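You operate a simulated robot arm through the tools that you are given. There is no shell and no other tool.

You are at the controls of a simulated robot arm. One attempt, no reset.

TASK
Clamp the tool box's worm in the fixture, slider at its size.
Fine: shut and latch the tool box again.

It is judged by the outcome, as a careful person would: the job done as asked, and still so three seconds after it is handed in. It fails if anything else is knocked over, pushed out of place, dropped, spilled or broken.

THE ROBOT
A 7-joint arm with a three-finger gripper, fixed in place. Base frame: the origin is on the floor under the middle of its stand, x ahead of it, y to its left, z up; the work surface is at about z = 86. Lengths are in cm, angles in degrees, forces in N, time in s.
With the tool pointing down near the work surface it reaches from about 10 to 86 cm from the base axis. Its first joint turns from -166.0 to 166.0 degrees. Payload 2.94 kg.
The TCP is the grasp point between the finger pads, 3 cm short of the fingertips. In the tool frame z runs along the fingers and y along their closing line. The gripper opens to 13.2 cm; its body begins 10.7 cm behind the TCP.
Orientation is told as [roll, pitch, yaw] about the base's x, y, z axes, in that order, counted from this pose: with the fingers straight down and closing along the base's y, the tool's x points along the base's -x, its y along +y and its z along -z.

THE INTERFACE
- The arm moves only by the tool apply_moves. Its argument "plan" is a list of rows, each a list of 3 entries, a list of its own where there are three numbers: the shift along the tool's x, y, z in units of 500 mm (1.0 is 500 mm), then the turn, a rotation vector about the tool's x, y, z in units of 180 degrees (1.0 is 180 degrees), then the opening in per cent of the stroke, from 0 (shut) to 100 (fully open). In form: [[[dx, dy, dz], [rx, ry, rz], claw], ...]. A call has 1 to 20 rows; each row is the pose to reach, as a shift and turn from the pose commanded when the call began, along the tool's axes at that moment. A call with a number of a shift or a turn outside -1 to 1 is refused whole. A row lasts 0.2 s, in which the tool goes at most 5 cm and 8.6 degrees; a call with a longer step from one row to the next is refused whole, and so is a gripper value outside its range. A pose out of reach is approached as far as the arm can. The call stops where the force on the tool passes 90 N (or 10 N more than at its start, if that is more) or the arm is blocked; 0.2 s more then pass. Each finger travels about 3.74 cm/s and halts on what it meets, pressing with about 31 N; the grip force reading is that of the motor and also rises with nothing between the fingers. The clock runs only during rows and for 0.2 s after the last one: add rows that repeat a pose to give the fingers time. The reply holds the time, the measured pose of the TCP, the force on the tool along the base axes, the opening and the grip force, in the units named above and with some noise, with the torque about the TCP (base axes, N m) and any sound that the robot's microphone picked up.
- Cameras (640 x 400 px; columns grow to the right, rows downward): "scene" is fixed at [22.51, -48.74, 164.47]; the picture's right is [0.88, -0.48, 0.00], its down [-0.28, -0.51, -0.81] and it looks along [0.39, 0.71, -0.58] (base axes); focal length 347 px, centre (320, 200). "wrist" rides on the gripper at [7.2, 0.3, -14.4] in the tool frame; the picture's right is [-0.04, 1.00, 0.00], its down [-0.88, -0.04, -0.48] and it looks along [-0.47, -0.02, 0.88] (tool axes); focal length 256 px, centre (320, 200). There is no depth. A picture from a camera that has moved, and an enlarged one, comes with that camera's place and axes in the base frame and with its lens. The place of the scene camera against the robot may be out by one fixed shift of up to 2.5 cm in any direction.
- capture(camera): a new picture of that camera. The clock stands still meanwhile.
- lift_body(by): moves the trunk up (or, below 0, down) by that many cm; the arm rides with it, the base frame stays. It gives what a move gives, with no picture.
- zoom(camera, box): a new picture of the part [left, top, right, bottom] of that camera's present view, enlarged. The clock stands still meanwhile.
- finish_job(): hands the job in; it is judged then, once.

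Nothing tells you positions but the pictures and the camera data. Unless the task says otherwise, let go and move clear before handing in.

The tools are called after "Request:" by a JSON object that holds its "op" and its "data". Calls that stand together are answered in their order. apply_moves: Moves the arm, as the interface text tells. Its arguments: {"type":"object","properties":{"plan":{"type":"array","items":{"type":"array"}}},"required":["plan"]} The other tools are called the same way: lift_body (by) moves the trunk up or down; capture (camera) takes a picture; zoom (camera, box) takes an enlarged picture of a part of a camera's view; finish_job () hands the job in.

At the start:

```text
time_s: 0.0
position: [62.75, 15.27, 127.44]
tcp_rot: [0.0, 0.1, 0.0]
ft_force: [-0.2, -0.1, 0.6]
moment: [0.03, 0.03, -0.03]
grip_width: 13.2
grasp_force: 0.0
trunk travel left (down, up): [-42.5, 11.5]
```

scene: 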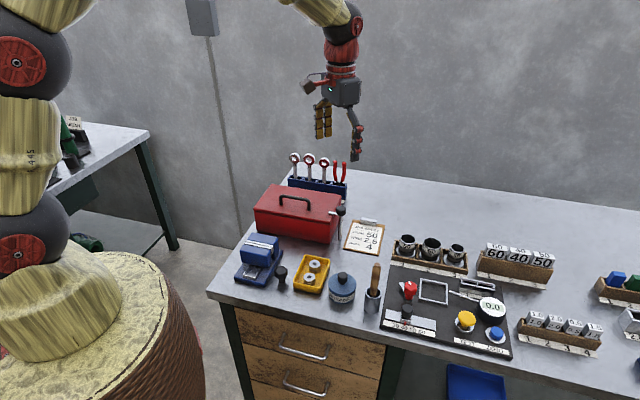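
wrist: 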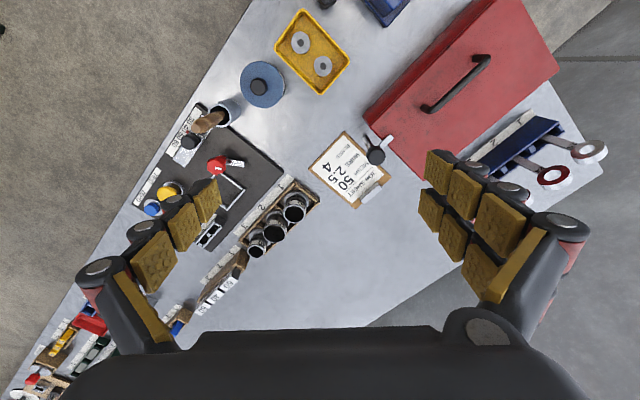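

I see a workbench with a red tool box, a clipboard, a black fixture board and racks of parts. I'll zoom in on the scene to identify each item before moving.

Request:
{"op": "zoom", "data": {"camera": "scene", "box": [370, 220, 530, 370]}}

Request:
{"op": "zoom", "data": {"camera": "scene", "box": [230, 140, 400, 310]}}

Request:
{"op": "zoom", "data": {"camera": "scene", "box": [500, 220, 640, 370]}}

Request:
{"op": "zoom", "data": {"camera": "wrist", "box": [120, 80, 400, 280]}}

Request:
{"op": "zoom", "data": {"camera": "wrist", "box": [300, 0, 620, 230]}}

```text
2.67 times, centred on (450, 295) of scene
camera zoom: at [22.51, -48.74, 164.47], right [0.88, -0.48, 0.0], down [-0.28, -0.51, -0.81], along [0.39, 0.71, -0.58], focal length 925 px, centre (-27, -53)
```

zoom: 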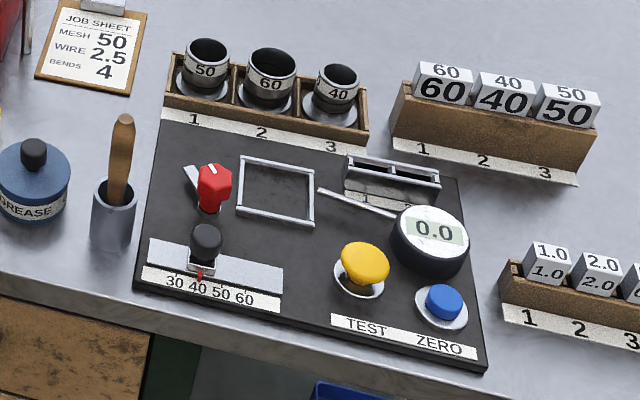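

```text
2.35 times, centred on (315, 225) of scene
camera zoom: at [22.51, -48.74, 164.47], right [0.88, -0.48, 0.0], down [-0.28, -0.51, -0.81], along [0.39, 0.71, -0.58], focal length 816 px, centre (332, 141)
```

zoom: 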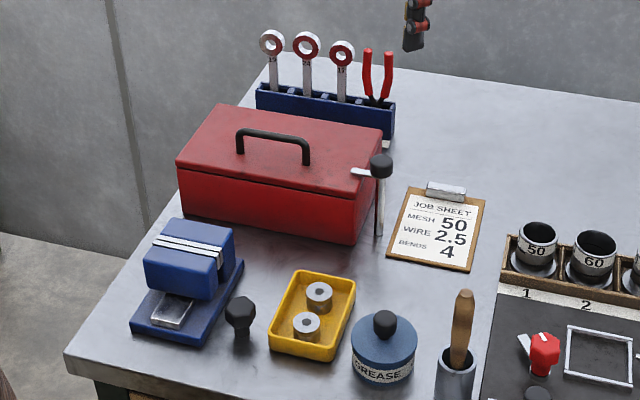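

```text
2.67 times, centred on (570, 295) of scene
camera zoom: at [22.51, -48.74, 164.47], right [0.88, -0.48, 0.0], down [-0.28, -0.51, -0.81], along [0.39, 0.71, -0.58], focal length 925 px, centre (-347, -53)
```

zoom: 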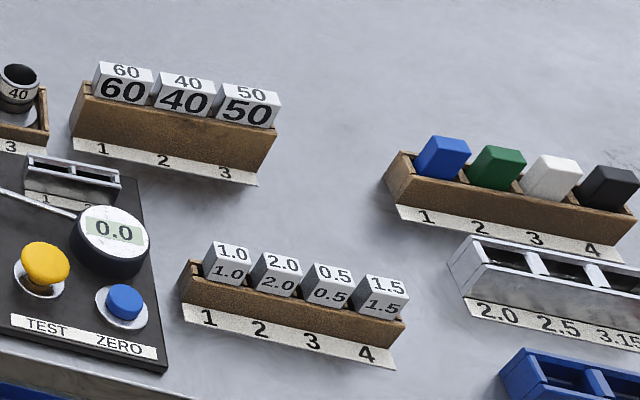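

```text
2.00 times, centred on (260, 180) of wrist
camera zoom: at [55.5, 15.55, 141.88], right [0.04, 1.0, 0.0], down [0.88, -0.04, 0.48], along [0.47, -0.02, -0.88], focal length 512 px, centre (440, 240)
```

zoom: 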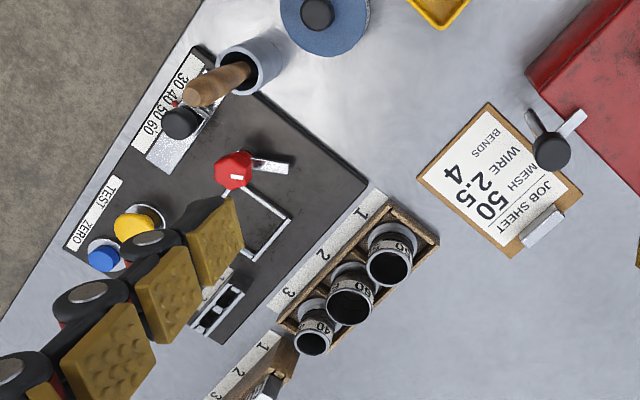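

```text
1.74 times, centred on (460, 115) of wrist
camera zoom: at [55.5, 15.55, 141.88], right [0.04, 1.0, 0.0], down [0.88, -0.04, 0.48], along [0.47, -0.02, -0.88], focal length 445 px, centre (76, 348)
```

zoom: 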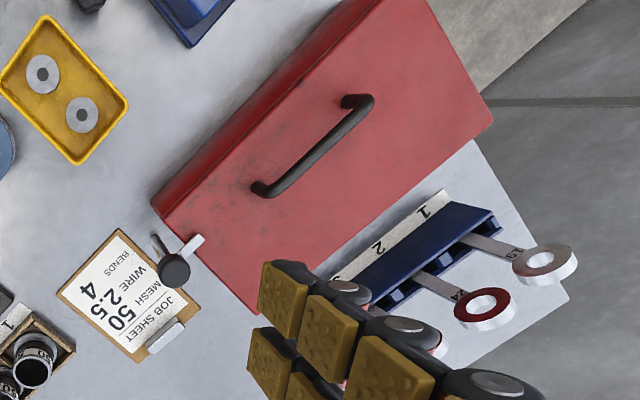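

I see the red tool box has a post with a black knob and a silver tongue at its front-right corner, probably the latch. I'll look closer at the latch and at the fixture board before moving.

Request:
{"op": "zoom", "data": {"camera": "scene", "box": [315, 190, 365, 250]}}

Request:
{"op": "zoom", "data": {"camera": "wrist", "box": [350, 120, 410, 170]}}

Request:
{"op": "zoom", "data": {"camera": "scene", "box": [375, 265, 475, 345]}}

Request:
{"op": "zoom", "data": {"camera": "scene", "box": [240, 170, 350, 250]}}

Request:
{"op": "zoom", "data": {"camera": "wrist", "box": [170, 90, 290, 180]}}

```text
6.67 times, centred on (340, 220) of scene
camera zoom: at [22.51, -48.74, 164.47], right [0.88, -0.48, 0.0], down [-0.28, -0.51, -0.81], along [0.39, 0.71, -0.58], focal length 2312 px, centre (187, 67)
```

zoom: 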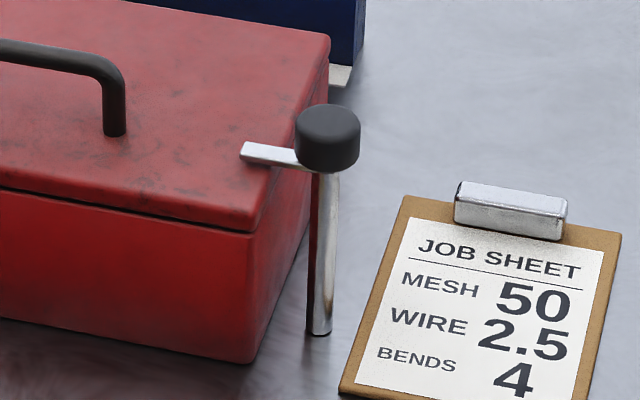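

```text
8.00 times, centred on (380, 145) of wrist
camera zoom: at [55.5, 15.55, 141.88], right [0.04, 1.0, 0.0], down [0.88, -0.04, 0.48], along [0.47, -0.02, -0.88], focal length 2048 px, centre (-160, 640)
```

zoom: 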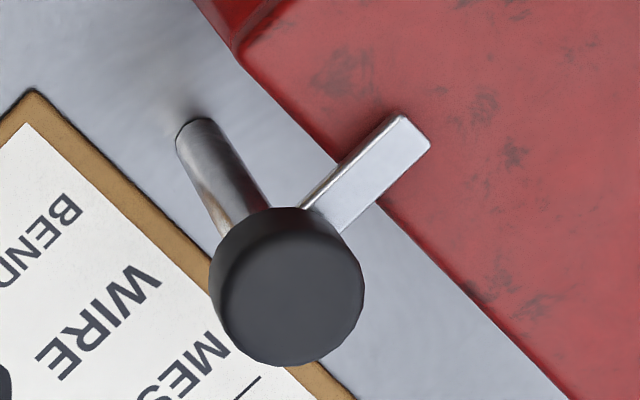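

```text
5.00 times, centred on (425, 305) of scene
camera zoom: at [22.51, -48.74, 164.47], right [0.88, -0.48, 0.0], down [-0.28, -0.51, -0.81], along [0.39, 0.71, -0.58], focal length 1734 px, centre (-205, -325)
```

zoom: 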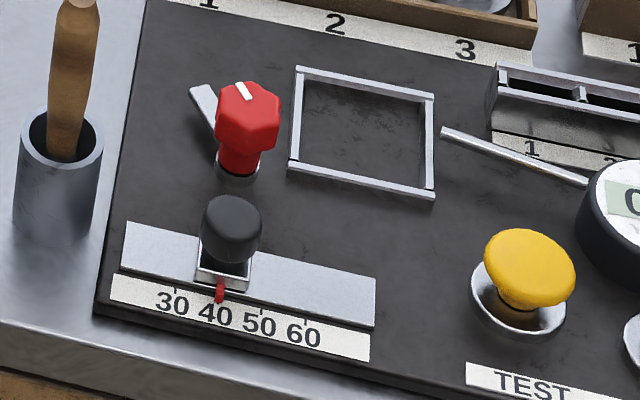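

```text
5.00 times, centred on (295, 210) of scene
camera zoom: at [22.51, -48.74, 164.47], right [0.88, -0.48, 0.0], down [-0.28, -0.51, -0.81], along [0.39, 0.71, -0.58], focal length 1734 px, centre (445, 150)
```

zoom: 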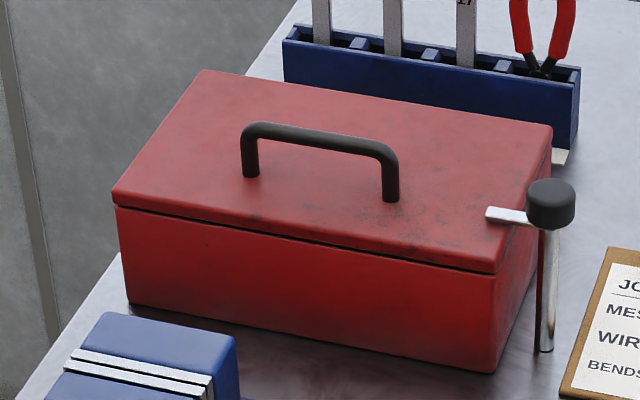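

```text
4.44 times, centred on (230, 135) of wrist
camera zoom: at [55.5, 15.55, 141.88], right [0.04, 1.0, 0.0], down [0.88, -0.04, 0.48], along [0.47, -0.02, -0.88], focal length 1138 px, centre (720, 489)
```

zoom: 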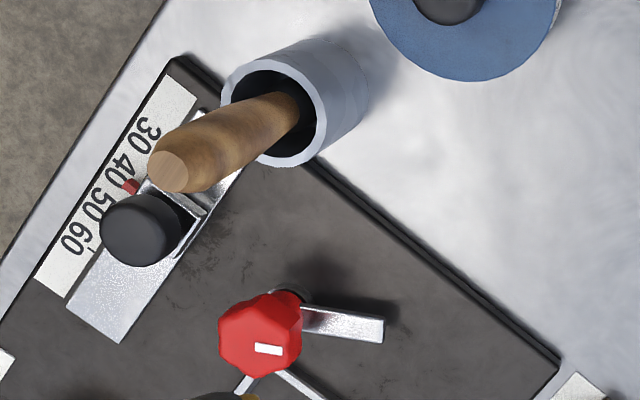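

The post stands at about (70, 25) with its knob top near z = 98, and the tongue lies over the lid. I'll turn the wrist camera to look squarely at the tool box from its front.

Request:
{"op": "apply_moves", "data": {"plan": [[[0.04, 0.022, 0.008], [0, 0, -0.0435], 100], [[0.08, 0.044, 0.016], [0, 0, -0.087], 100], [[0.12, 0.066, 0.024], [0, 0, -0.1305], 100], [[0.16, 0.088, 0.032], [0, 0, -0.174], 100], [[0.2, 0.11, 0.04], [0, 0, -0.2175], 100], [[0.24, 0.132, 0.048], [0, 0, -0.261], 100], [[0.24, 0.132, 0.048], [0, 0, -0.261], 100]]}}

Request:
{"op": "capture", "data": {"camera": "wrist"}}

Request:
{"op": "capture", "data": {"camera": "scene"}}

```text
time_s: 1.6
position: [50.78, 21.75, 125.09]
tcp_rot: [0.0, 0.0, 47.1]
ft_force: [0.5, -0.9, -0.1]
moment: [0.01, -0.01, -0.01]
grip_width: 13.22
grasp_force: 0.2
trunk travel left (down, up): [-42.5, 11.5]
```

```text
taken
camera wrist: at [45.59, 16.63, 139.44], right [-0.7, 0.71, 0.0], down [0.63, 0.62, 0.48], along [0.34, 0.33, -0.88], focal length 256 px, centre (320, 200)
```

wrist: 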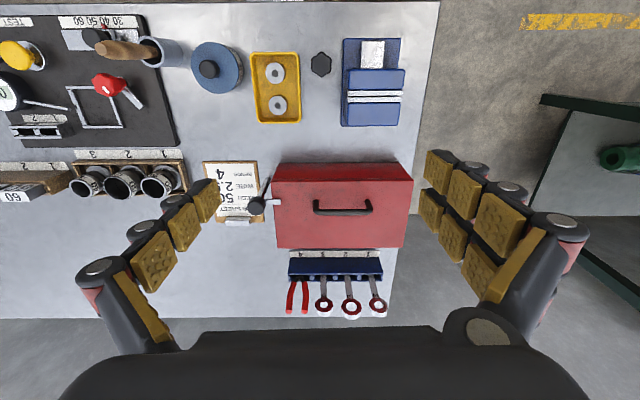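

```text
taken
```

scene: 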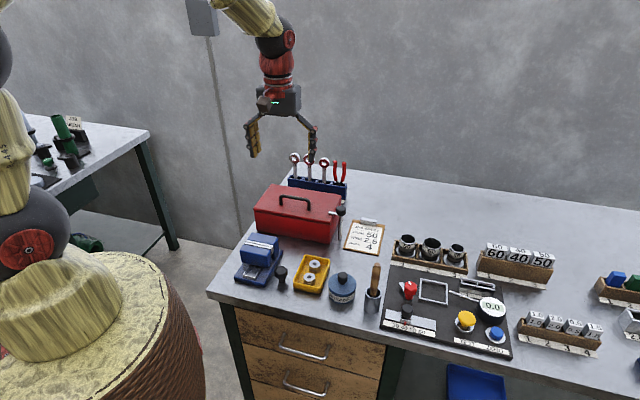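

The bench now lies square in the wrist picture, with the tool box near the centre. I'll zoom in to get accurate coordinates for the latch, handle and lid.

Request:
{"op": "zoom", "data": {"camera": "wrist", "box": [230, 150, 430, 275]}}

Request:
{"op": "zoom", "data": {"camera": "wrist", "box": [230, 165, 310, 225]}}

Request:
{"op": "zoom", "data": {"camera": "wrist", "box": [0, 0, 200, 125]}}

Request:
{"op": "zoom", "data": {"camera": "wrist", "box": [180, 20, 420, 170]}}

```text
3.20 times, centred on (330, 212) of wrist
camera zoom: at [45.59, 16.63, 139.44], right [-0.7, 0.71, 0.0], down [0.63, 0.62, 0.48], along [0.34, 0.33, -0.88], focal length 819 px, centre (288, 160)
```

zoom: 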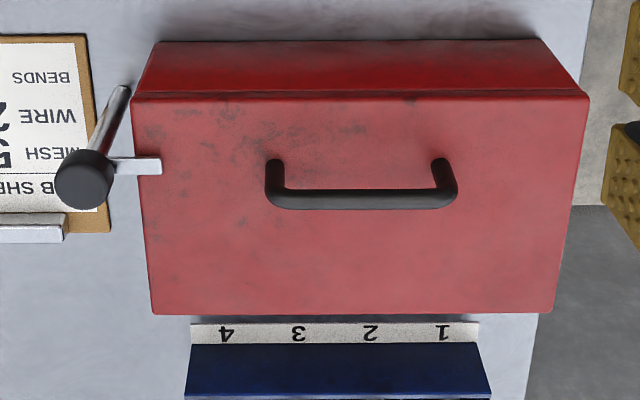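

```text
6.67 times, centred on (270, 195) of wrist
camera zoom: at [45.59, 16.63, 139.44], right [-0.7, 0.71, 0.0], down [0.63, 0.62, 0.48], along [0.34, 0.33, -0.88], focal length 1707 px, centre (653, 233)
```

zoom: 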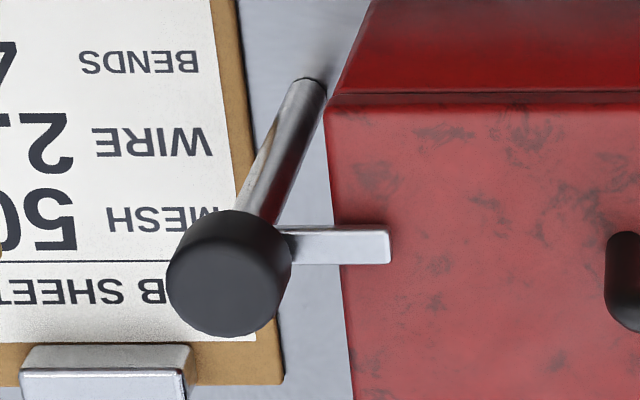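

```text
3.20 times, centred on (100, 62) of wrist
camera zoom: at [45.59, 16.63, 139.44], right [-0.7, 0.71, 0.0], down [0.63, 0.62, 0.48], along [0.34, 0.33, -0.88], focal length 819 px, centre (1024, 640)
```

zoom: 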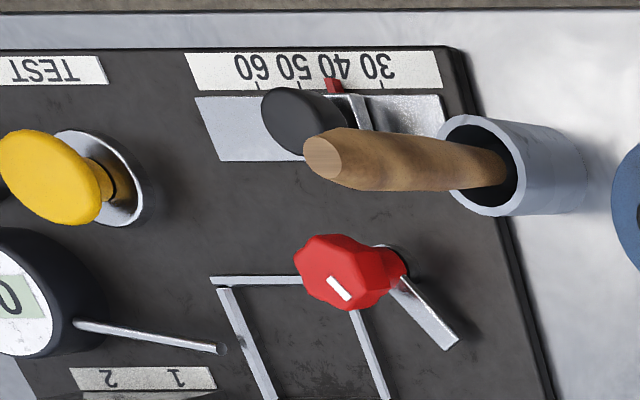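

```text
2.67 times, centred on (300, 95) of wrist
camera zoom: at [45.59, 16.63, 139.44], right [-0.7, 0.71, 0.0], down [0.63, 0.62, 0.48], along [0.34, 0.33, -0.88], focal length 683 px, centre (373, 480)
```

zoom: 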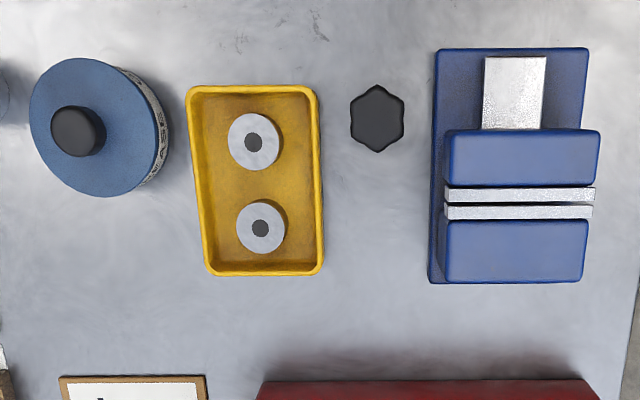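

The knob axis works out at about (70.0, 24.6) with its top near z = 99. The lid top is near 97, the handle bar is at about (59.2, 35.7, 100.5), and the box edges lie at about 45°. I'll move above the knob to check it from close up.

Request:
{"op": "apply_moves", "data": {"plan": [[[-0.0506, -0.0405, 0.0436], [0, 0, 0.002], 100], [[-0.1011, -0.0809, 0.0873], [0, 0, 0.004], 100], [[-0.1517, -0.1214, 0.1309], [0, 0, 0.006], 100], [[-0.2023, -0.1619, 0.1745], [0, 0, 0.008], 100], [[-0.2528, -0.2023, 0.2182], [0, 0, 0.01], 100], [[-0.3034, -0.2428, 0.2618], [0, 0, 0.0111], 100], [[-0.3034, -0.2428, 0.2618], [0, 0, 0.0111], 100]]}}

Request:
{"op": "capture", "data": {"camera": "wrist"}}

Request:
{"op": "zoom", "data": {"camera": "scene", "box": [250, 110, 410, 250]}}

```text
time_s: 3.2
position: [69.81, 24.5, 112.19]
tcp_rot: [0.0, 0.0, 45.0]
ft_force: [-0.5, -0.2, -1.0]
moment: [-0.02, -0.02, -0.01]
grip_width: 13.21
grasp_force: 0.1
trunk travel left (down, up): [-42.5, 11.5]
```

```text
taken
camera wrist: at [64.42, 19.65, 126.55], right [-0.68, 0.74, 0.0], down [0.65, 0.59, 0.48], along [0.35, 0.32, -0.88], focal length 256 px, centre (320, 200)
```

wrist: 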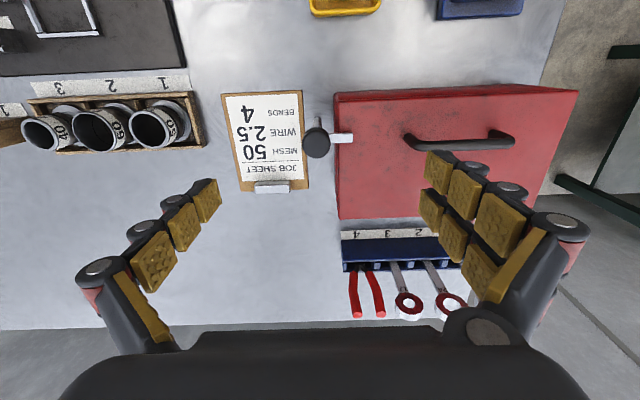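

```text
2.86 times, centred on (330, 180) of scene
camera zoom: at [22.51, -48.74, 164.47], right [0.88, -0.48, 0.0], down [-0.28, -0.51, -0.81], along [0.39, 0.71, -0.58], focal length 991 px, centre (291, 257)
```

zoom: 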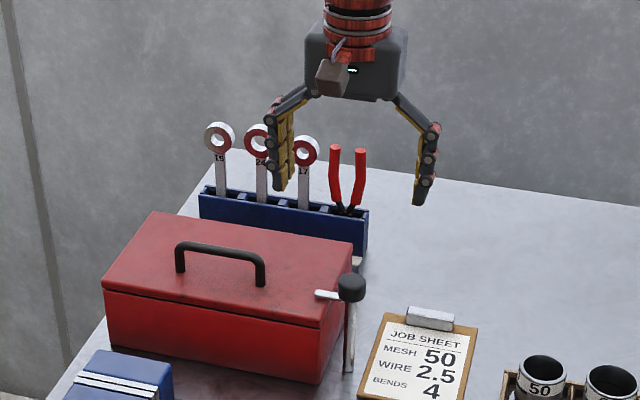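

I'm above the latch knob now. I'll zoom in for a precise fix on it before descending.

Request:
{"op": "zoom", "data": {"camera": "wrist", "box": [280, 110, 380, 172]}}

Request:
{"op": "zoom", "data": {"camera": "scene", "box": [325, 195, 355, 215]}}

Request:
{"op": "zoom", "data": {"camera": "wrist", "box": [320, 80, 580, 242]}}

```text
6.40 times, centred on (330, 141) of wrist
camera zoom: at [64.42, 19.65, 126.55], right [-0.68, 0.74, 0.0], down [0.65, 0.59, 0.48], along [0.35, 0.32, -0.88], focal length 1638 px, centre (256, 578)
```

zoom: 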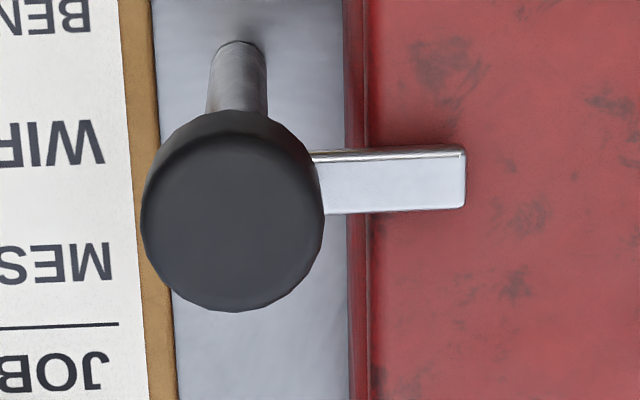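

```text
16.00 times, centred on (340, 205) of scene
camera zoom: at [22.51, -48.74, 164.47], right [0.88, -0.48, 0.0], down [-0.28, -0.51, -0.81], along [0.39, 0.71, -0.58], focal length 5549 px, centre (0, 120)
```

zoom: 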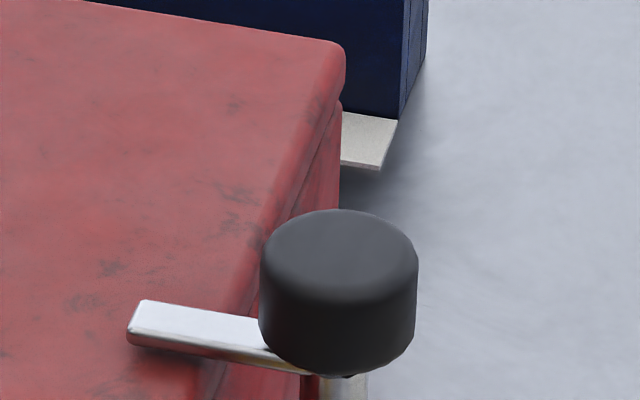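

```text
2.46 times, centred on (450, 161) of wrist
camera zoom: at [64.42, 19.65, 126.55], right [-0.68, 0.74, 0.0], down [0.65, 0.59, 0.48], along [0.35, 0.32, -0.88], focal length 630 px, centre (0, 296)
```

zoom: 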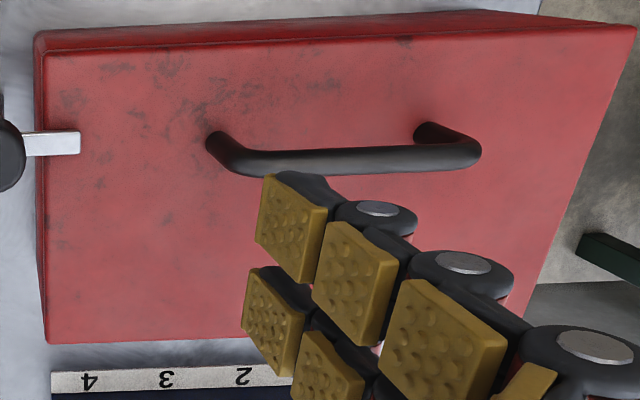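

The knob is about 3.1 cm wide and 2 cm tall, centred at about (70.3, 24.65) with its top near z = 98.6, and the lid top is near z = 96. I'll come down around the knob in two steps.

Request:
{"op": "apply_moves", "data": {"plan": [[[-0.0045, -0.0024, 0.06], [0, 0, 0], 100], [[-0.009, -0.0048, 0.12], [0, 0, 0], 80], [[-0.009, -0.0048, 0.182], [0, 0, 0], 60], [[-0.009, -0.0048, 0.182], [0, 0, 0], 60], [[-0.009, -0.0048, 0.182], [0, 0, 0], 60]]}}

Request:
{"op": "capture", "data": {"camera": "wrist"}}

Request:
{"op": "zoom", "data": {"camera": "scene", "box": [290, 150, 390, 230]}}

```text
time_s: 4.4
position: [70.53, 24.76, 103.05]
tcp_rot: [0.0, 0.0, 45.0]
ft_force: [-0.2, -0.8, 0.0]
moment: [0.01, -0.01, -0.02]
grip_width: 7.93
grasp_force: 0.0
trunk travel left (down, up): [-42.5, 11.5]
```

```text
taken
camera wrist: at [65.11, 19.9, 117.41], right [-0.68, 0.74, 0.0], down [0.65, 0.59, 0.48], along [0.35, 0.32, -0.88], focal length 256 px, centre (320, 200)
```

wrist: 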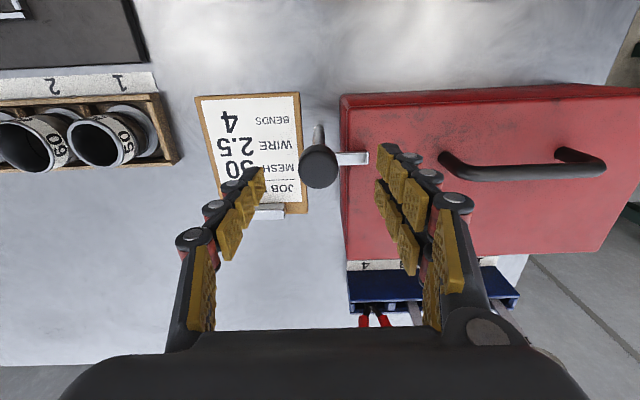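

```text
5.00 times, centred on (340, 190) of scene
camera zoom: at [22.51, -48.74, 164.47], right [0.88, -0.48, 0.0], down [-0.28, -0.51, -0.81], along [0.39, 0.71, -0.58], focal length 1734 px, centre (220, 250)
```

zoom: 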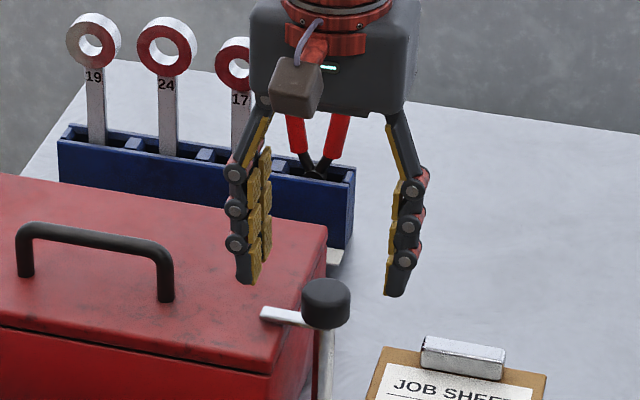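

The knob sits between the fingers and is well centred. I'll go down 2.9 cm and close on it.

Request:
{"op": "apply_moves", "data": {"plan": [[[0, 0, 0.03], [0, 0, 0], 60], [[0, 0, 0.057], [0, 0, 0], 60], [[0, 0, 0.057], [0, 0, 0], 60]]}}

Request:
{"op": "zoom", "data": {"camera": "scene", "box": [310, 165, 380, 221]}}

Request:
{"op": "capture", "data": {"camera": "wrist"}}

```text
time_s: 5.2
position: [70.51, 24.68, 100.06]
tcp_rot: [0.0, 0.0, 45.1]
ft_force: [-0.4, -0.6, -0.3]
moment: [0.0, -0.02, 0.02]
grip_width: 7.93
grasp_force: 0.2
trunk travel left (down, up): [-42.5, 11.5]
```

```text
7.14 times, centred on (345, 193) of scene
camera zoom: at [22.51, -48.74, 164.47], right [0.88, -0.48, 0.0], down [-0.28, -0.51, -0.81], along [0.39, 0.71, -0.58], focal length 2477 px, centre (141, 250)
```

zoom: 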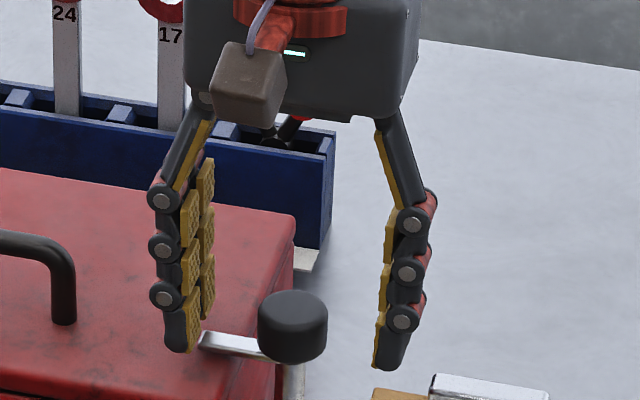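

```text
taken
camera wrist: at [65.11, 19.85, 114.47], right [-0.68, 0.74, 0.0], down [0.65, 0.59, 0.48], along [0.35, 0.32, -0.88], focal length 256 px, centre (320, 200)
```

wrist: 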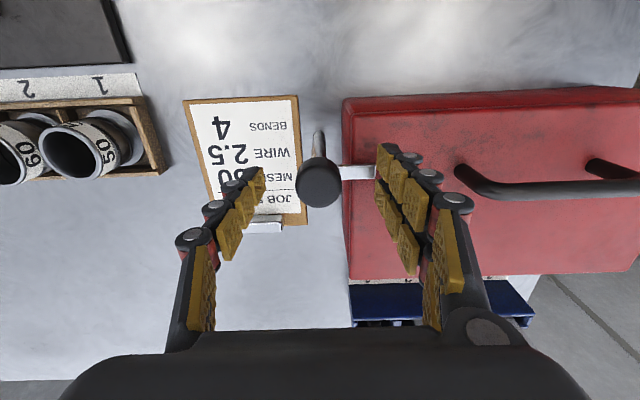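

The finger tips are level with the knob and clear of the lid. I'll close the gripper on the knob.

Request:
{"op": "apply_moves", "data": {"plan": [[[0, 0, 0.057], [0, 0, 0], 45], [[0, 0, 0.057], [0, 0, 0], 30], [[0, 0, 0.057], [0, 0, 0], 15], [[0, 0, 0.057], [0, 0, 0], 10], [[0, 0, 0.057], [0, 0, 0], 10], [[0, 0, 0.057], [0, 0, 0], 10]]}}

Request:
{"op": "capture", "data": {"camera": "wrist"}}

```text
time_s: 6.6
position: [69.8, 25.1, 97.3]
tcp_rot: [0.0, 0.2, 45.0]
ft_force: [-38.2, 35.8, 19.6]
moment: [0.66, 0.65, 0.16]
grip_width: 9.31
grasp_force: 31.1
trunk travel left (down, up): [-42.5, 11.5]
```

```text
taken
camera wrist: at [64.44, 20.31, 111.67], right [-0.68, 0.74, 0.0], down [0.65, 0.6, 0.47], along [0.35, 0.32, -0.88], focal length 256 px, centre (320, 200)
```

wrist: 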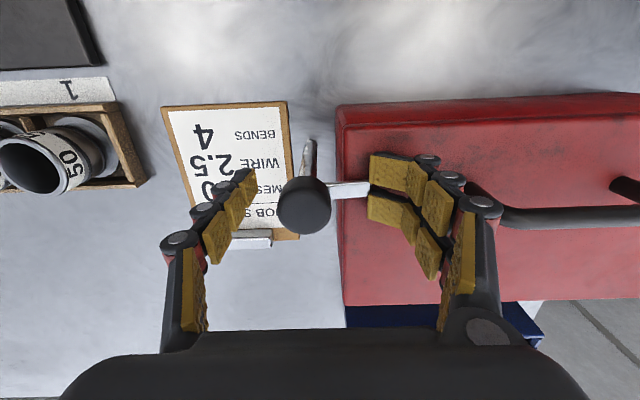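

I made a mistake: the shift counts from each call's starting pose, so the gripper went down another 2.9 cm and the finger tips pressed on the lid. I'll open and back straight up now.

Request:
{"op": "apply_moves", "data": {"plan": [[[0, 0, -0.02], [0, 0, 0], 65], [[0, 0, -0.045], [0, 0, 0], 65], [[0, 0, -0.07], [0, 0, 0], 65], [[0, 0, -0.1], [0, 0, 0], 65], [[0, 0, -0.1], [0, 0, 0], 65]]}}

Request:
{"op": "capture", "data": {"camera": "wrist"}}

Request:
{"op": "zoom", "data": {"camera": "scene", "box": [240, 140, 400, 260]}}

```text
time_s: 7.8
position: [70.58, 24.67, 102.29]
tcp_rot: [0.0, 0.1, 45.1]
ft_force: [1.3, 0.8, 0.1]
moment: [-0.03, -0.04, 0.05]
grip_width: 8.59
grasp_force: 0.0
trunk travel left (down, up): [-42.5, 11.5]
```

```text
taken
camera wrist: at [65.15, 19.97, 116.61], right [-0.68, 0.74, 0.0], down [0.65, 0.59, 0.48], along [0.35, 0.32, -0.88], focal length 256 px, centre (320, 200)
```

wrist: 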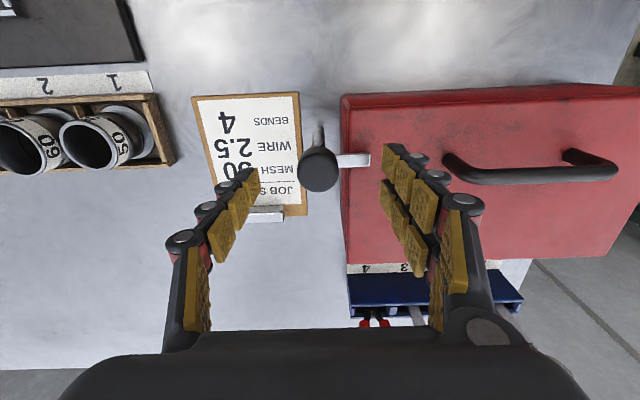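

```text
3.33 times, centred on (320, 200) of scene
camera zoom: at [22.51, -48.74, 164.47], right [0.88, -0.48, 0.0], down [-0.28, -0.51, -0.81], along [0.39, 0.71, -0.58], focal length 1156 px, centre (320, 200)
```

zoom: 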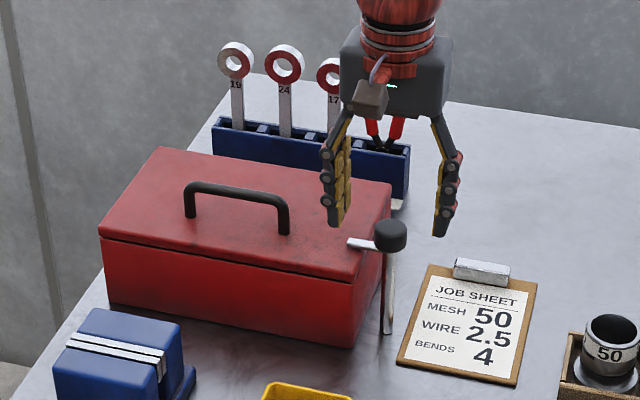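

Nothing has shifted: the box and post are where they were. I'll go down 2.2 cm and close, all within one call.

Request:
{"op": "apply_moves", "data": {"plan": [[[0, 0, 0.022], [0, 0, 0], 60], [[0, 0, 0.042], [0, 0, 0], 60], [[0, 0, 0.042], [0, 0, 0], 60], [[0, 0, 0.042], [0, 0, 0], 45], [[0, 0, 0.042], [0, 0, 0], 30], [[0, 0, 0.042], [0, 0, 0], 15], [[0, 0, 0.042], [0, 0, 0], 10], [[0, 0, 0.042], [0, 0, 0], 10], [[0, 0, 0.042], [0, 0, 0], 10]]}}

Request:
{"op": "capture", "data": {"camera": "wrist"}}

Request:
{"op": "zoom", "data": {"camera": "scene", "box": [310, 165, 380, 221]}}

```text
time_s: 9.8
position: [70.59, 24.65, 100.16]
tcp_rot: [0.1, -0.1, 44.8]
ft_force: [5.7, -6.5, -0.9]
moment: [-0.09, -0.31, -0.03]
grip_width: 3.08
grasp_force: 34.9
trunk travel left (down, up): [-42.5, 11.5]
```

```text
taken
camera wrist: at [65.17, 19.76, 114.46], right [-0.68, 0.74, 0.0], down [0.65, 0.59, 0.48], along [0.35, 0.32, -0.88], focal length 256 px, centre (320, 200)
```

wrist: 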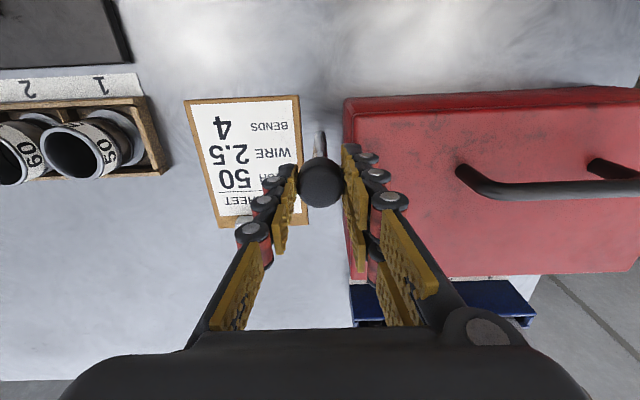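

```text
7.14 times, centred on (345, 193) of scene
camera zoom: at [22.51, -48.74, 164.47], right [0.88, -0.48, 0.0], down [-0.28, -0.51, -0.81], along [0.39, 0.71, -0.58], focal length 2477 px, centre (141, 250)
```

zoom: 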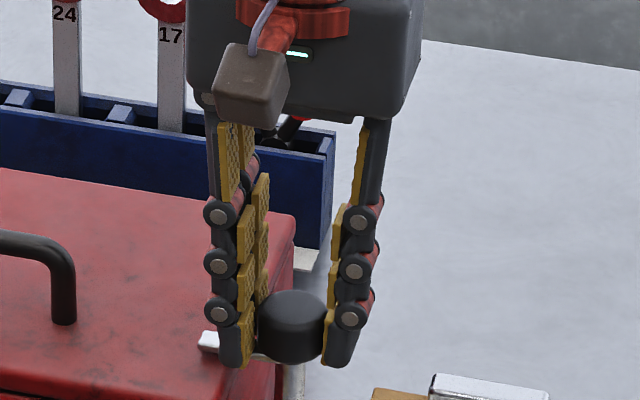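

The knob is gripped at 3.1 cm width. I'll turn it a little and watch the torque to see whether it moves freely.

Request:
{"op": "apply_moves", "data": {"plan": [[[0, 0, 0], [0, 0, 0.03], 10], [[0, 0, 0], [0, 0, 0.06], 10], [[0, 0, 0], [0, 0, 0.09], 10], [[0, 0, 0], [0, 0, 0.11], 10], [[0, 0, 0], [0, 0, 0.11], 10]]}}

Request:
{"op": "capture", "data": {"camera": "wrist"}}

Request:
{"op": "zoom", "data": {"camera": "scene", "box": [310, 165, 380, 221]}}

```text
time_s: 11.0
position: [70.59, 24.73, 100.2]
tcp_rot: [0.0, 0.0, 25.2]
ft_force: [14.3, -9.1, -1.3]
moment: [-0.27, -0.22, 0.4]
grip_width: 3.06
grasp_force: 44.8
trunk travel left (down, up): [-42.5, 11.5]
```

```text
taken
camera wrist: at [63.9, 21.94, 114.46], right [-0.38, 0.92, 0.0], down [0.81, 0.34, 0.48], along [0.44, 0.18, -0.88], focal length 256 px, centre (320, 200)
```

wrist: 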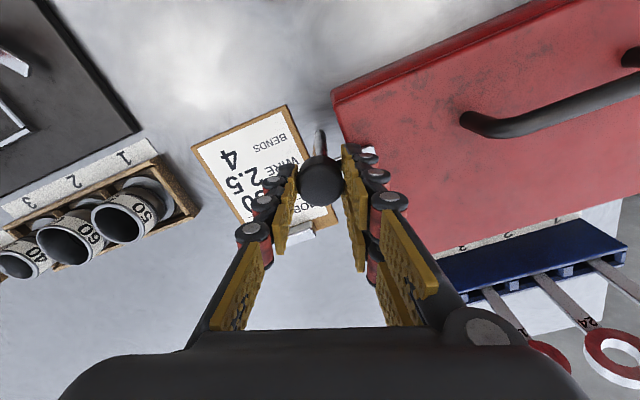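

```text
7.14 times, centred on (345, 193) of scene
camera zoom: at [22.51, -48.74, 164.47], right [0.88, -0.48, 0.0], down [-0.28, -0.51, -0.81], along [0.39, 0.71, -0.58], focal length 2477 px, centre (141, 250)
```

zoom: 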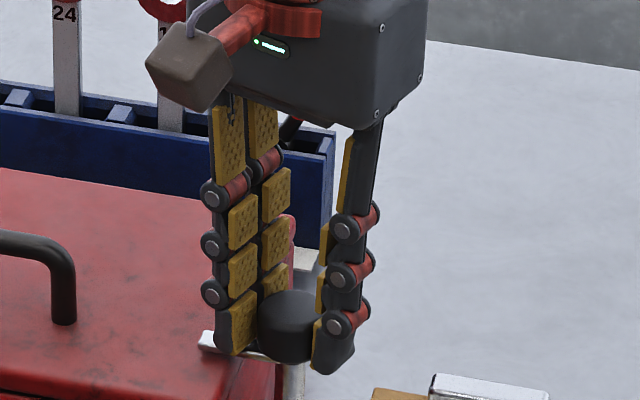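

The tongue did not follow. It still points over the lid and the fingers slipped round the knob with about 0.4 N m, so this direction is probably against its stop. I'll try turning the other way.

Request:
{"op": "apply_moves", "data": {"plan": [[[0, 0, 0], [0, 0, -0.04], 10], [[0, 0, 0], [0, 0, -0.08], 10], [[0, 0, 0], [0, 0, -0.12], 10], [[0, 0, 0], [0, 0, -0.16], 10], [[0, 0, 0], [0, 0, -0.2], 10], [[0, 0, 0], [0, 0, -0.24], 10], [[0, 0, 0], [0, 0, -0.24], 10]]}}

Request:
{"op": "capture", "data": {"camera": "wrist"}}

Request:
{"op": "zoom", "data": {"camera": "scene", "box": [310, 165, 380, 221]}}

```text
time_s: 12.6
position: [70.67, 24.84, 100.12]
tcp_rot: [0.1, -0.1, 68.4]
ft_force: [16.7, -10.6, -1.7]
moment: [-0.29, -0.3, 0.0]
grip_width: 3.06
grasp_force: 45.2
trunk travel left (down, up): [-42.5, 11.5]
```

```text
taken
camera wrist: at [67.68, 18.1, 114.46], right [-0.91, 0.41, 0.0], down [0.36, 0.8, 0.48], along [0.19, 0.43, -0.88], focal length 256 px, centre (320, 200)
```

wrist: 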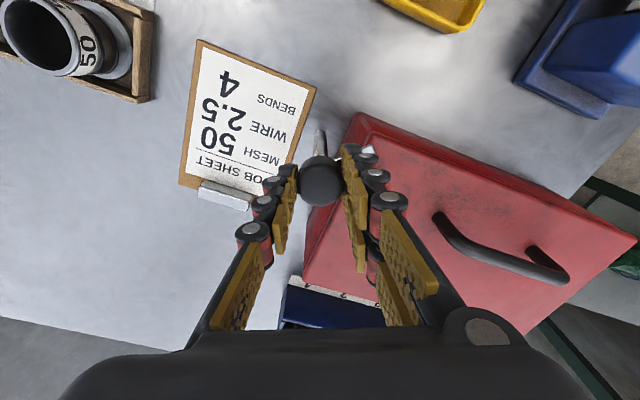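

```text
7.14 times, centred on (345, 193) of scene
camera zoom: at [22.51, -48.74, 164.47], right [0.88, -0.48, 0.0], down [-0.28, -0.51, -0.81], along [0.39, 0.71, -0.58], focal length 2477 px, centre (141, 250)
```

zoom: 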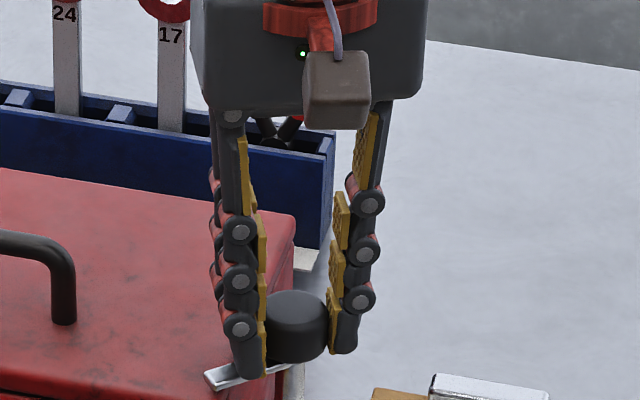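

Turning this way works: the tongue followed by about 43° with no resistance. I'll continue until it's fully off the lid.

Request:
{"op": "apply_moves", "data": {"plan": [[[0, 0, 0], [0, 0, -0.04], 10], [[0, 0, 0], [0, 0, -0.08], 10], [[0, 0, 0], [0, 0, -0.12], 10], [[0, 0, 0], [0, 0, -0.16], 10], [[0, 0, 0], [0, 0, -0.2], 10], [[0, 0, 0], [0, 0, -0.24], 10], [[0, 0, 0], [0, 0, -0.24], 10]]}}

Request:
{"op": "capture", "data": {"camera": "wrist"}}

Request:
{"op": "zoom", "data": {"camera": "scene", "box": [310, 165, 380, 221]}}

```text
time_s: 14.2
position: [70.74, 24.81, 100.06]
tcp_rot: [0.0, -0.2, 111.6]
ft_force: [19.1, -9.3, 0.9]
moment: [-0.28, -0.31, 0.02]
grip_width: 3.03
grasp_force: 44.7
trunk travel left (down, up): [-42.5, 11.5]
```

```text
taken
camera wrist: at [73.02, 17.87, 114.45], right [-0.94, -0.33, 0.0], down [-0.29, 0.83, 0.48], along [-0.16, 0.45, -0.88], focal length 256 px, centre (320, 200)
```

wrist: 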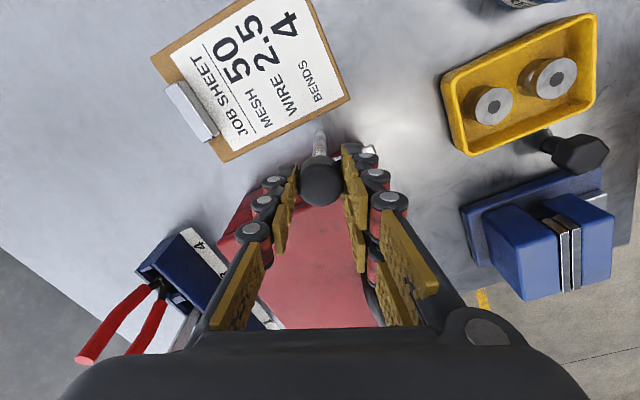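

```text
7.14 times, centred on (345, 193) of scene
camera zoom: at [22.51, -48.74, 164.47], right [0.88, -0.48, 0.0], down [-0.28, -0.51, -0.81], along [0.39, 0.71, -0.58], focal length 2477 px, centre (141, 250)
```

zoom: 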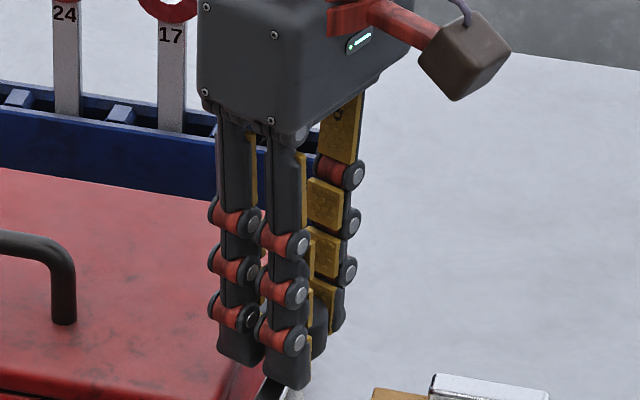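

The tongue has come round about 86° and should now lie alongside the lid edge. I'll add a few more degrees, then release and rise straight up.

Request:
{"op": "apply_moves", "data": {"plan": [[[0, 0, 0], [0, 0, -0.03], 10], [[0, 0, 0], [0, 0, -0.055], 10], [[0, 0, 0], [0, 0, -0.055], 10]]}}

Request:
{"op": "zoom", "data": {"camera": "scene", "box": [310, 165, 380, 221]}}

```text
time_s: 15.0
position: [70.58, 24.72, 100.03]
tcp_rot: [0.0, 0.0, 121.6]
ft_force: [15.9, -1.0, 3.2]
moment: [0.49, -0.05, -0.37]
grip_width: 3.04
grasp_force: 44.7
trunk travel left (down, up): [-42.5, 11.5]
```

```text
7.14 times, centred on (345, 193) of scene
camera zoom: at [22.51, -48.74, 164.47], right [0.88, -0.48, 0.0], down [-0.28, -0.51, -0.81], along [0.39, 0.71, -0.58], focal length 2477 px, centre (141, 250)
```

zoom: 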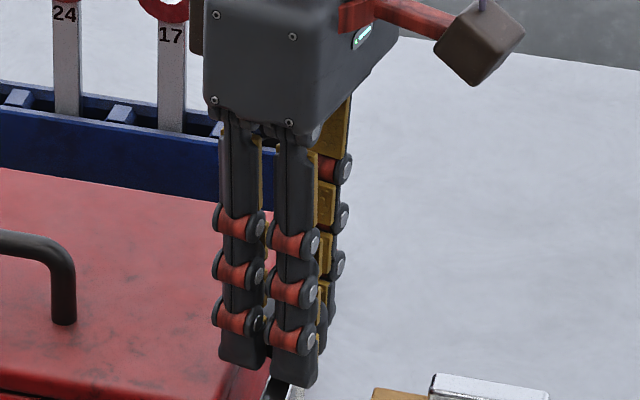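

The torque rose to 0.37 N m, so the latch has reached its open stop. I'll release and rise.

Request:
{"op": "apply_moves", "data": {"plan": [[[0, 0, 0], [0, 0, 0], 40], [[0, 0, 0], [0, 0, 0], 60], [[0, 0, 0], [0, 0, 0], 60], [[0, 0, 0], [0, 0, 0], 60], [[0, 0, -0.06], [0, 0, 0], 60], [[0, 0, -0.12], [0, 0, 0], 60], [[0, 0, -0.2], [0, 0, 0.03], 60], [[0, 0, -0.28], [0, 0, 0.07], 60], [[0, 0, -0.28], [0, 0, 0.11], 60], [[0, 0, -0.28], [0, 0, 0.11], 60]]}}

Request:
{"op": "capture", "data": {"camera": "wrist"}}

Request:
{"op": "zoom", "data": {"camera": "scene", "box": [240, 140, 400, 260]}}

```text
time_s: 17.2
position: [70.61, 24.79, 113.94]
tcp_rot: [0.1, 0.0, 101.6]
ft_force: [0.0, -0.4, -0.6]
moment: [0.02, -0.03, 0.01]
grip_width: 7.91
grasp_force: 0.0
trunk travel left (down, up): [-42.5, 11.5]
```

```text
taken
camera wrist: at [71.55, 17.71, 128.44], right [-0.99, -0.16, 0.0], down [-0.14, 0.87, 0.48], along [-0.08, 0.47, -0.88], focal length 256 px, centre (320, 200)
```

wrist: 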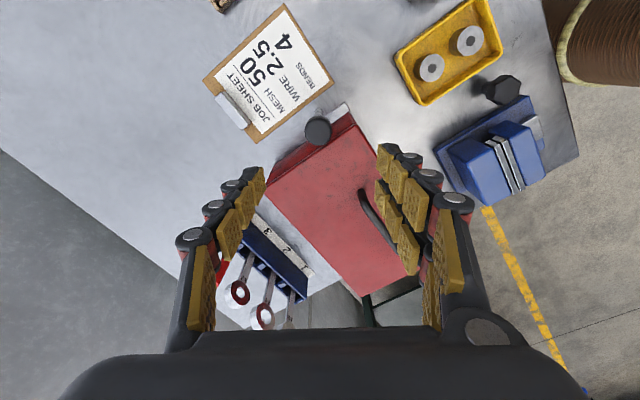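

```text
3.33 times, centred on (320, 200) of scene
camera zoom: at [22.51, -48.74, 164.47], right [0.88, -0.48, 0.0], down [-0.28, -0.51, -0.81], along [0.39, 0.71, -0.58], focal length 1156 px, centre (320, 200)
```

zoom: 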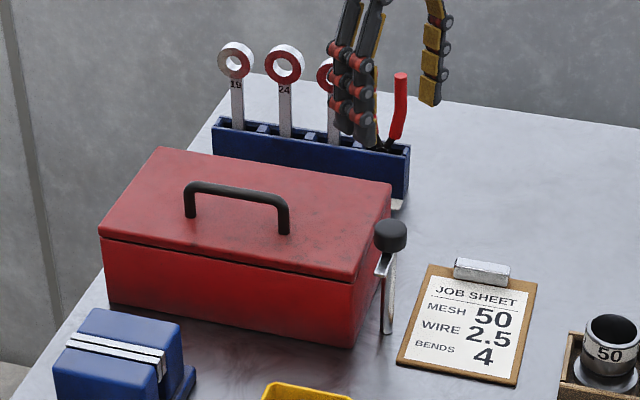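

The tongue now points toward the front, clear of the lid. I'll swing over the handle with the fingers closing across the bar (yaw -45°) and check its position before gripping.

Request:
{"op": "apply_moves", "data": {"plan": [[[0, 0, -0.01], [0, 0, 0.0452], 60], [[0, 0, -0.01], [0, 0, 0.0905], 60], [[0, 0, -0.01], [0, 0, 0.1357], 60], [[0, 0, -0.01], [0, 0, 0.181], 60], [[-0.02, 0.0134, 0], [0, 0, 0.2262], 60], [[-0.04, 0.0268, 0], [0, 0, 0.2715], 60], [[-0.06, 0.0402, 0], [0, 0, 0.3167], 60], [[-0.08, 0.0536, 0], [0, 0, 0.362], 60], [[-0.1, 0.067, 0], [0, 0, 0.4072], 60], [[-0.12, 0.0804, 0], [0, 0, 0.4525], 60], [[-0.14, 0.0938, 0], [0, 0, 0.4977], 60], [[-0.16, 0.1072, 0], [0, 0, 0.543], 60], [[-0.18, 0.1206, 0], [0, 0, 0.5882], 60], [[-0.2, 0.134, 0], [0, 0, 0.6335], 60], [[-0.22, 0.1474, 0], [0, 0, 0.6787], 60], [[-0.24, 0.1608, 0], [0, 0, 0.724], 60], [[-0.2654, 0.1742, 0], [0, 0, 0.7692], 60], [[-0.2654, 0.1742, 0], [0, 0, 0.8144], 60], [[-0.2654, 0.1742, 0], [0, 0, 0.8144], 60]]}}

Request:
{"op": "capture", "data": {"camera": "wrist"}}

Request:
{"op": "zoom", "data": {"camera": "scene", "box": [240, 120, 400, 240]}}

```text
time_s: 21.2
position: [59.36, 36.02, 114.2]
tcp_rot: [0.0, 0.0, -45.0]
ft_force: [-0.5, 0.0, -0.4]
moment: [0.02, 0.0, 0.03]
grip_width: 7.93
grasp_force: 0.0
trunk travel left (down, up): [-42.5, 11.5]
```

```text
taken
camera wrist: at [54.39, 41.41, 128.52], right [0.74, 0.68, 0.0], down [0.59, -0.65, 0.48], along [0.32, -0.35, -0.88], focal length 256 px, centre (320, 200)
```

wrist: 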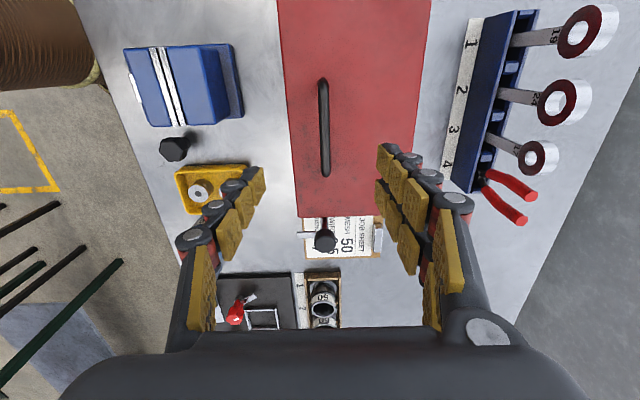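

```text
3.33 times, centred on (320, 180) of scene
camera zoom: at [22.51, -48.74, 164.47], right [0.88, -0.48, 0.0], down [-0.28, -0.51, -0.81], along [0.39, 0.71, -0.58], focal length 1156 px, centre (320, 267)
```

zoom: 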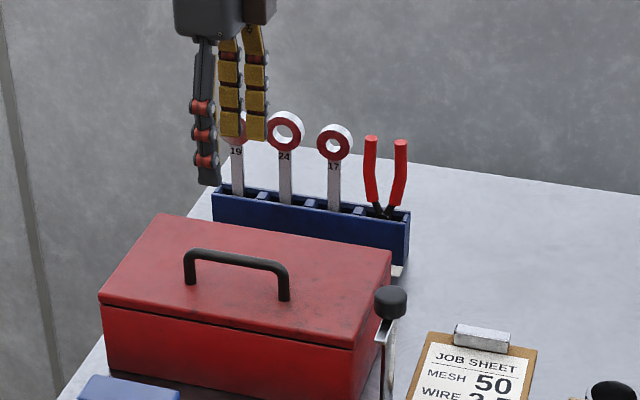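

The bar runs straight down the picture at about e2 = 67.95. I'll zoom in to refine the handle height and find the rear (hinge) edge.

Request:
{"op": "zoom", "data": {"camera": "wrist", "box": [260, 60, 480, 197]}}

Request:
{"op": "zoom", "data": {"camera": "wrist", "box": [380, 0, 560, 112]}}

```text
2.91 times, centred on (370, 128) of wrist
camera zoom: at [54.39, 41.41, 128.52], right [0.74, 0.68, 0.0], down [0.59, -0.65, 0.48], along [0.32, -0.35, -0.88], focal length 745 px, centre (174, 408)
```

zoom: 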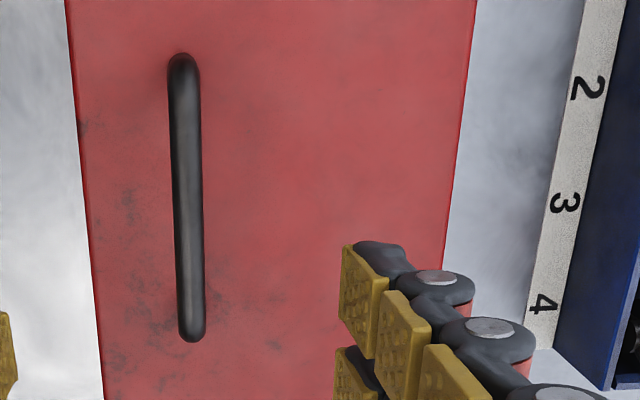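

```text
3.56 times, centred on (470, 56) of wrist
camera zoom: at [54.39, 41.41, 128.52], right [0.74, 0.68, 0.0], down [0.59, -0.65, 0.48], along [0.32, -0.35, -0.88], focal length 910 px, centre (-213, 712)
```

zoom: 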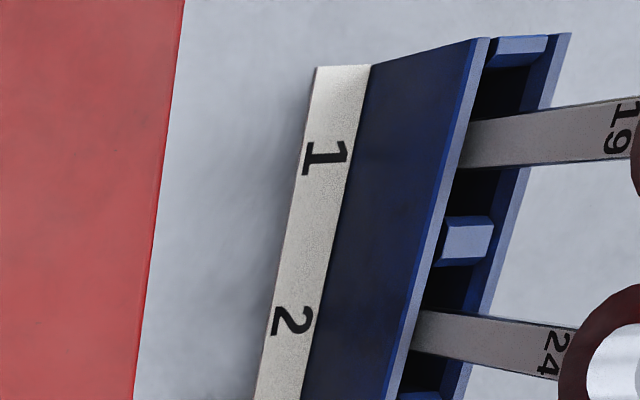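

The lid spans e2 = 63.7 to 79.6, so the hinge is probably at the rear edge. The handle bar is at e2 = 68.0 and z ≈ 99.3, and the wrench rack starts at e2 ≈ 90. I'll descend over the bar and stop just above grip height.

Request:
{"op": "apply_moves", "data": {"plan": [[[0.004, 0.01, 0.06], [0, 0, 0], 50], [[0.004, 0.01, 0.12], [0, 0, 0], 45], [[0.004, 0.01, 0.18], [0, 0, 0], 45], [[0.004, 0.01, 0.23], [0, 0, 0], 45], [[0.004, 0.01, 0.26], [0, 0, 0], 45], [[0.004, 0.01, 0.26], [0, 0, 0], 45]]}}

Request:
{"op": "capture", "data": {"camera": "wrist"}}

Request:
{"op": "zoom", "data": {"camera": "scene", "box": [260, 150, 350, 222]}}

```text
time_s: 22.6
position: [59.54, 36.46, 101.01]
tcp_rot: [0.1, 0.0, -44.8]
ft_force: [0.5, -0.3, 0.1]
moment: [0.03, -0.03, -0.01]
grip_width: 5.93
grasp_force: 0.0
trunk travel left (down, up): [-42.5, 11.5]
```

```text
taken
camera wrist: at [54.62, 41.85, 115.4], right [0.74, 0.68, 0.0], down [0.6, -0.65, 0.48], along [0.32, -0.35, -0.88], focal length 256 px, centre (320, 200)
```

wrist: 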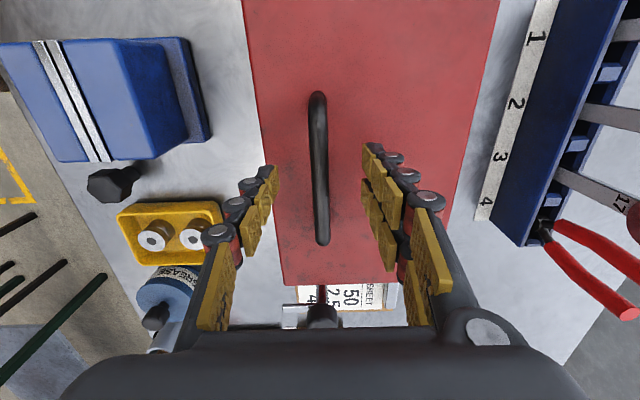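

```text
5.56 times, centred on (305, 186) of scene
camera zoom: at [22.51, -48.74, 164.47], right [0.88, -0.48, 0.0], down [-0.28, -0.51, -0.81], along [0.39, 0.71, -0.58], focal length 1927 px, centre (403, 278)
```

zoom: 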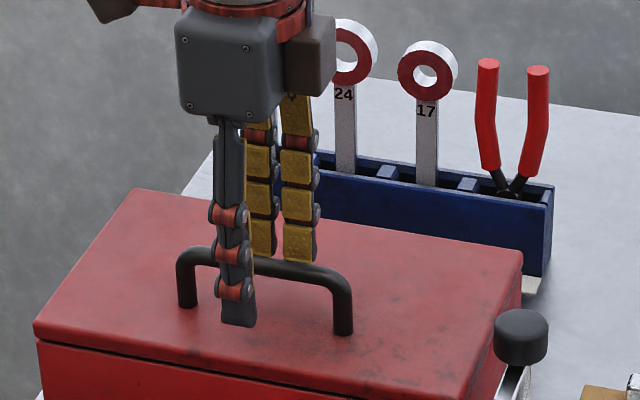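

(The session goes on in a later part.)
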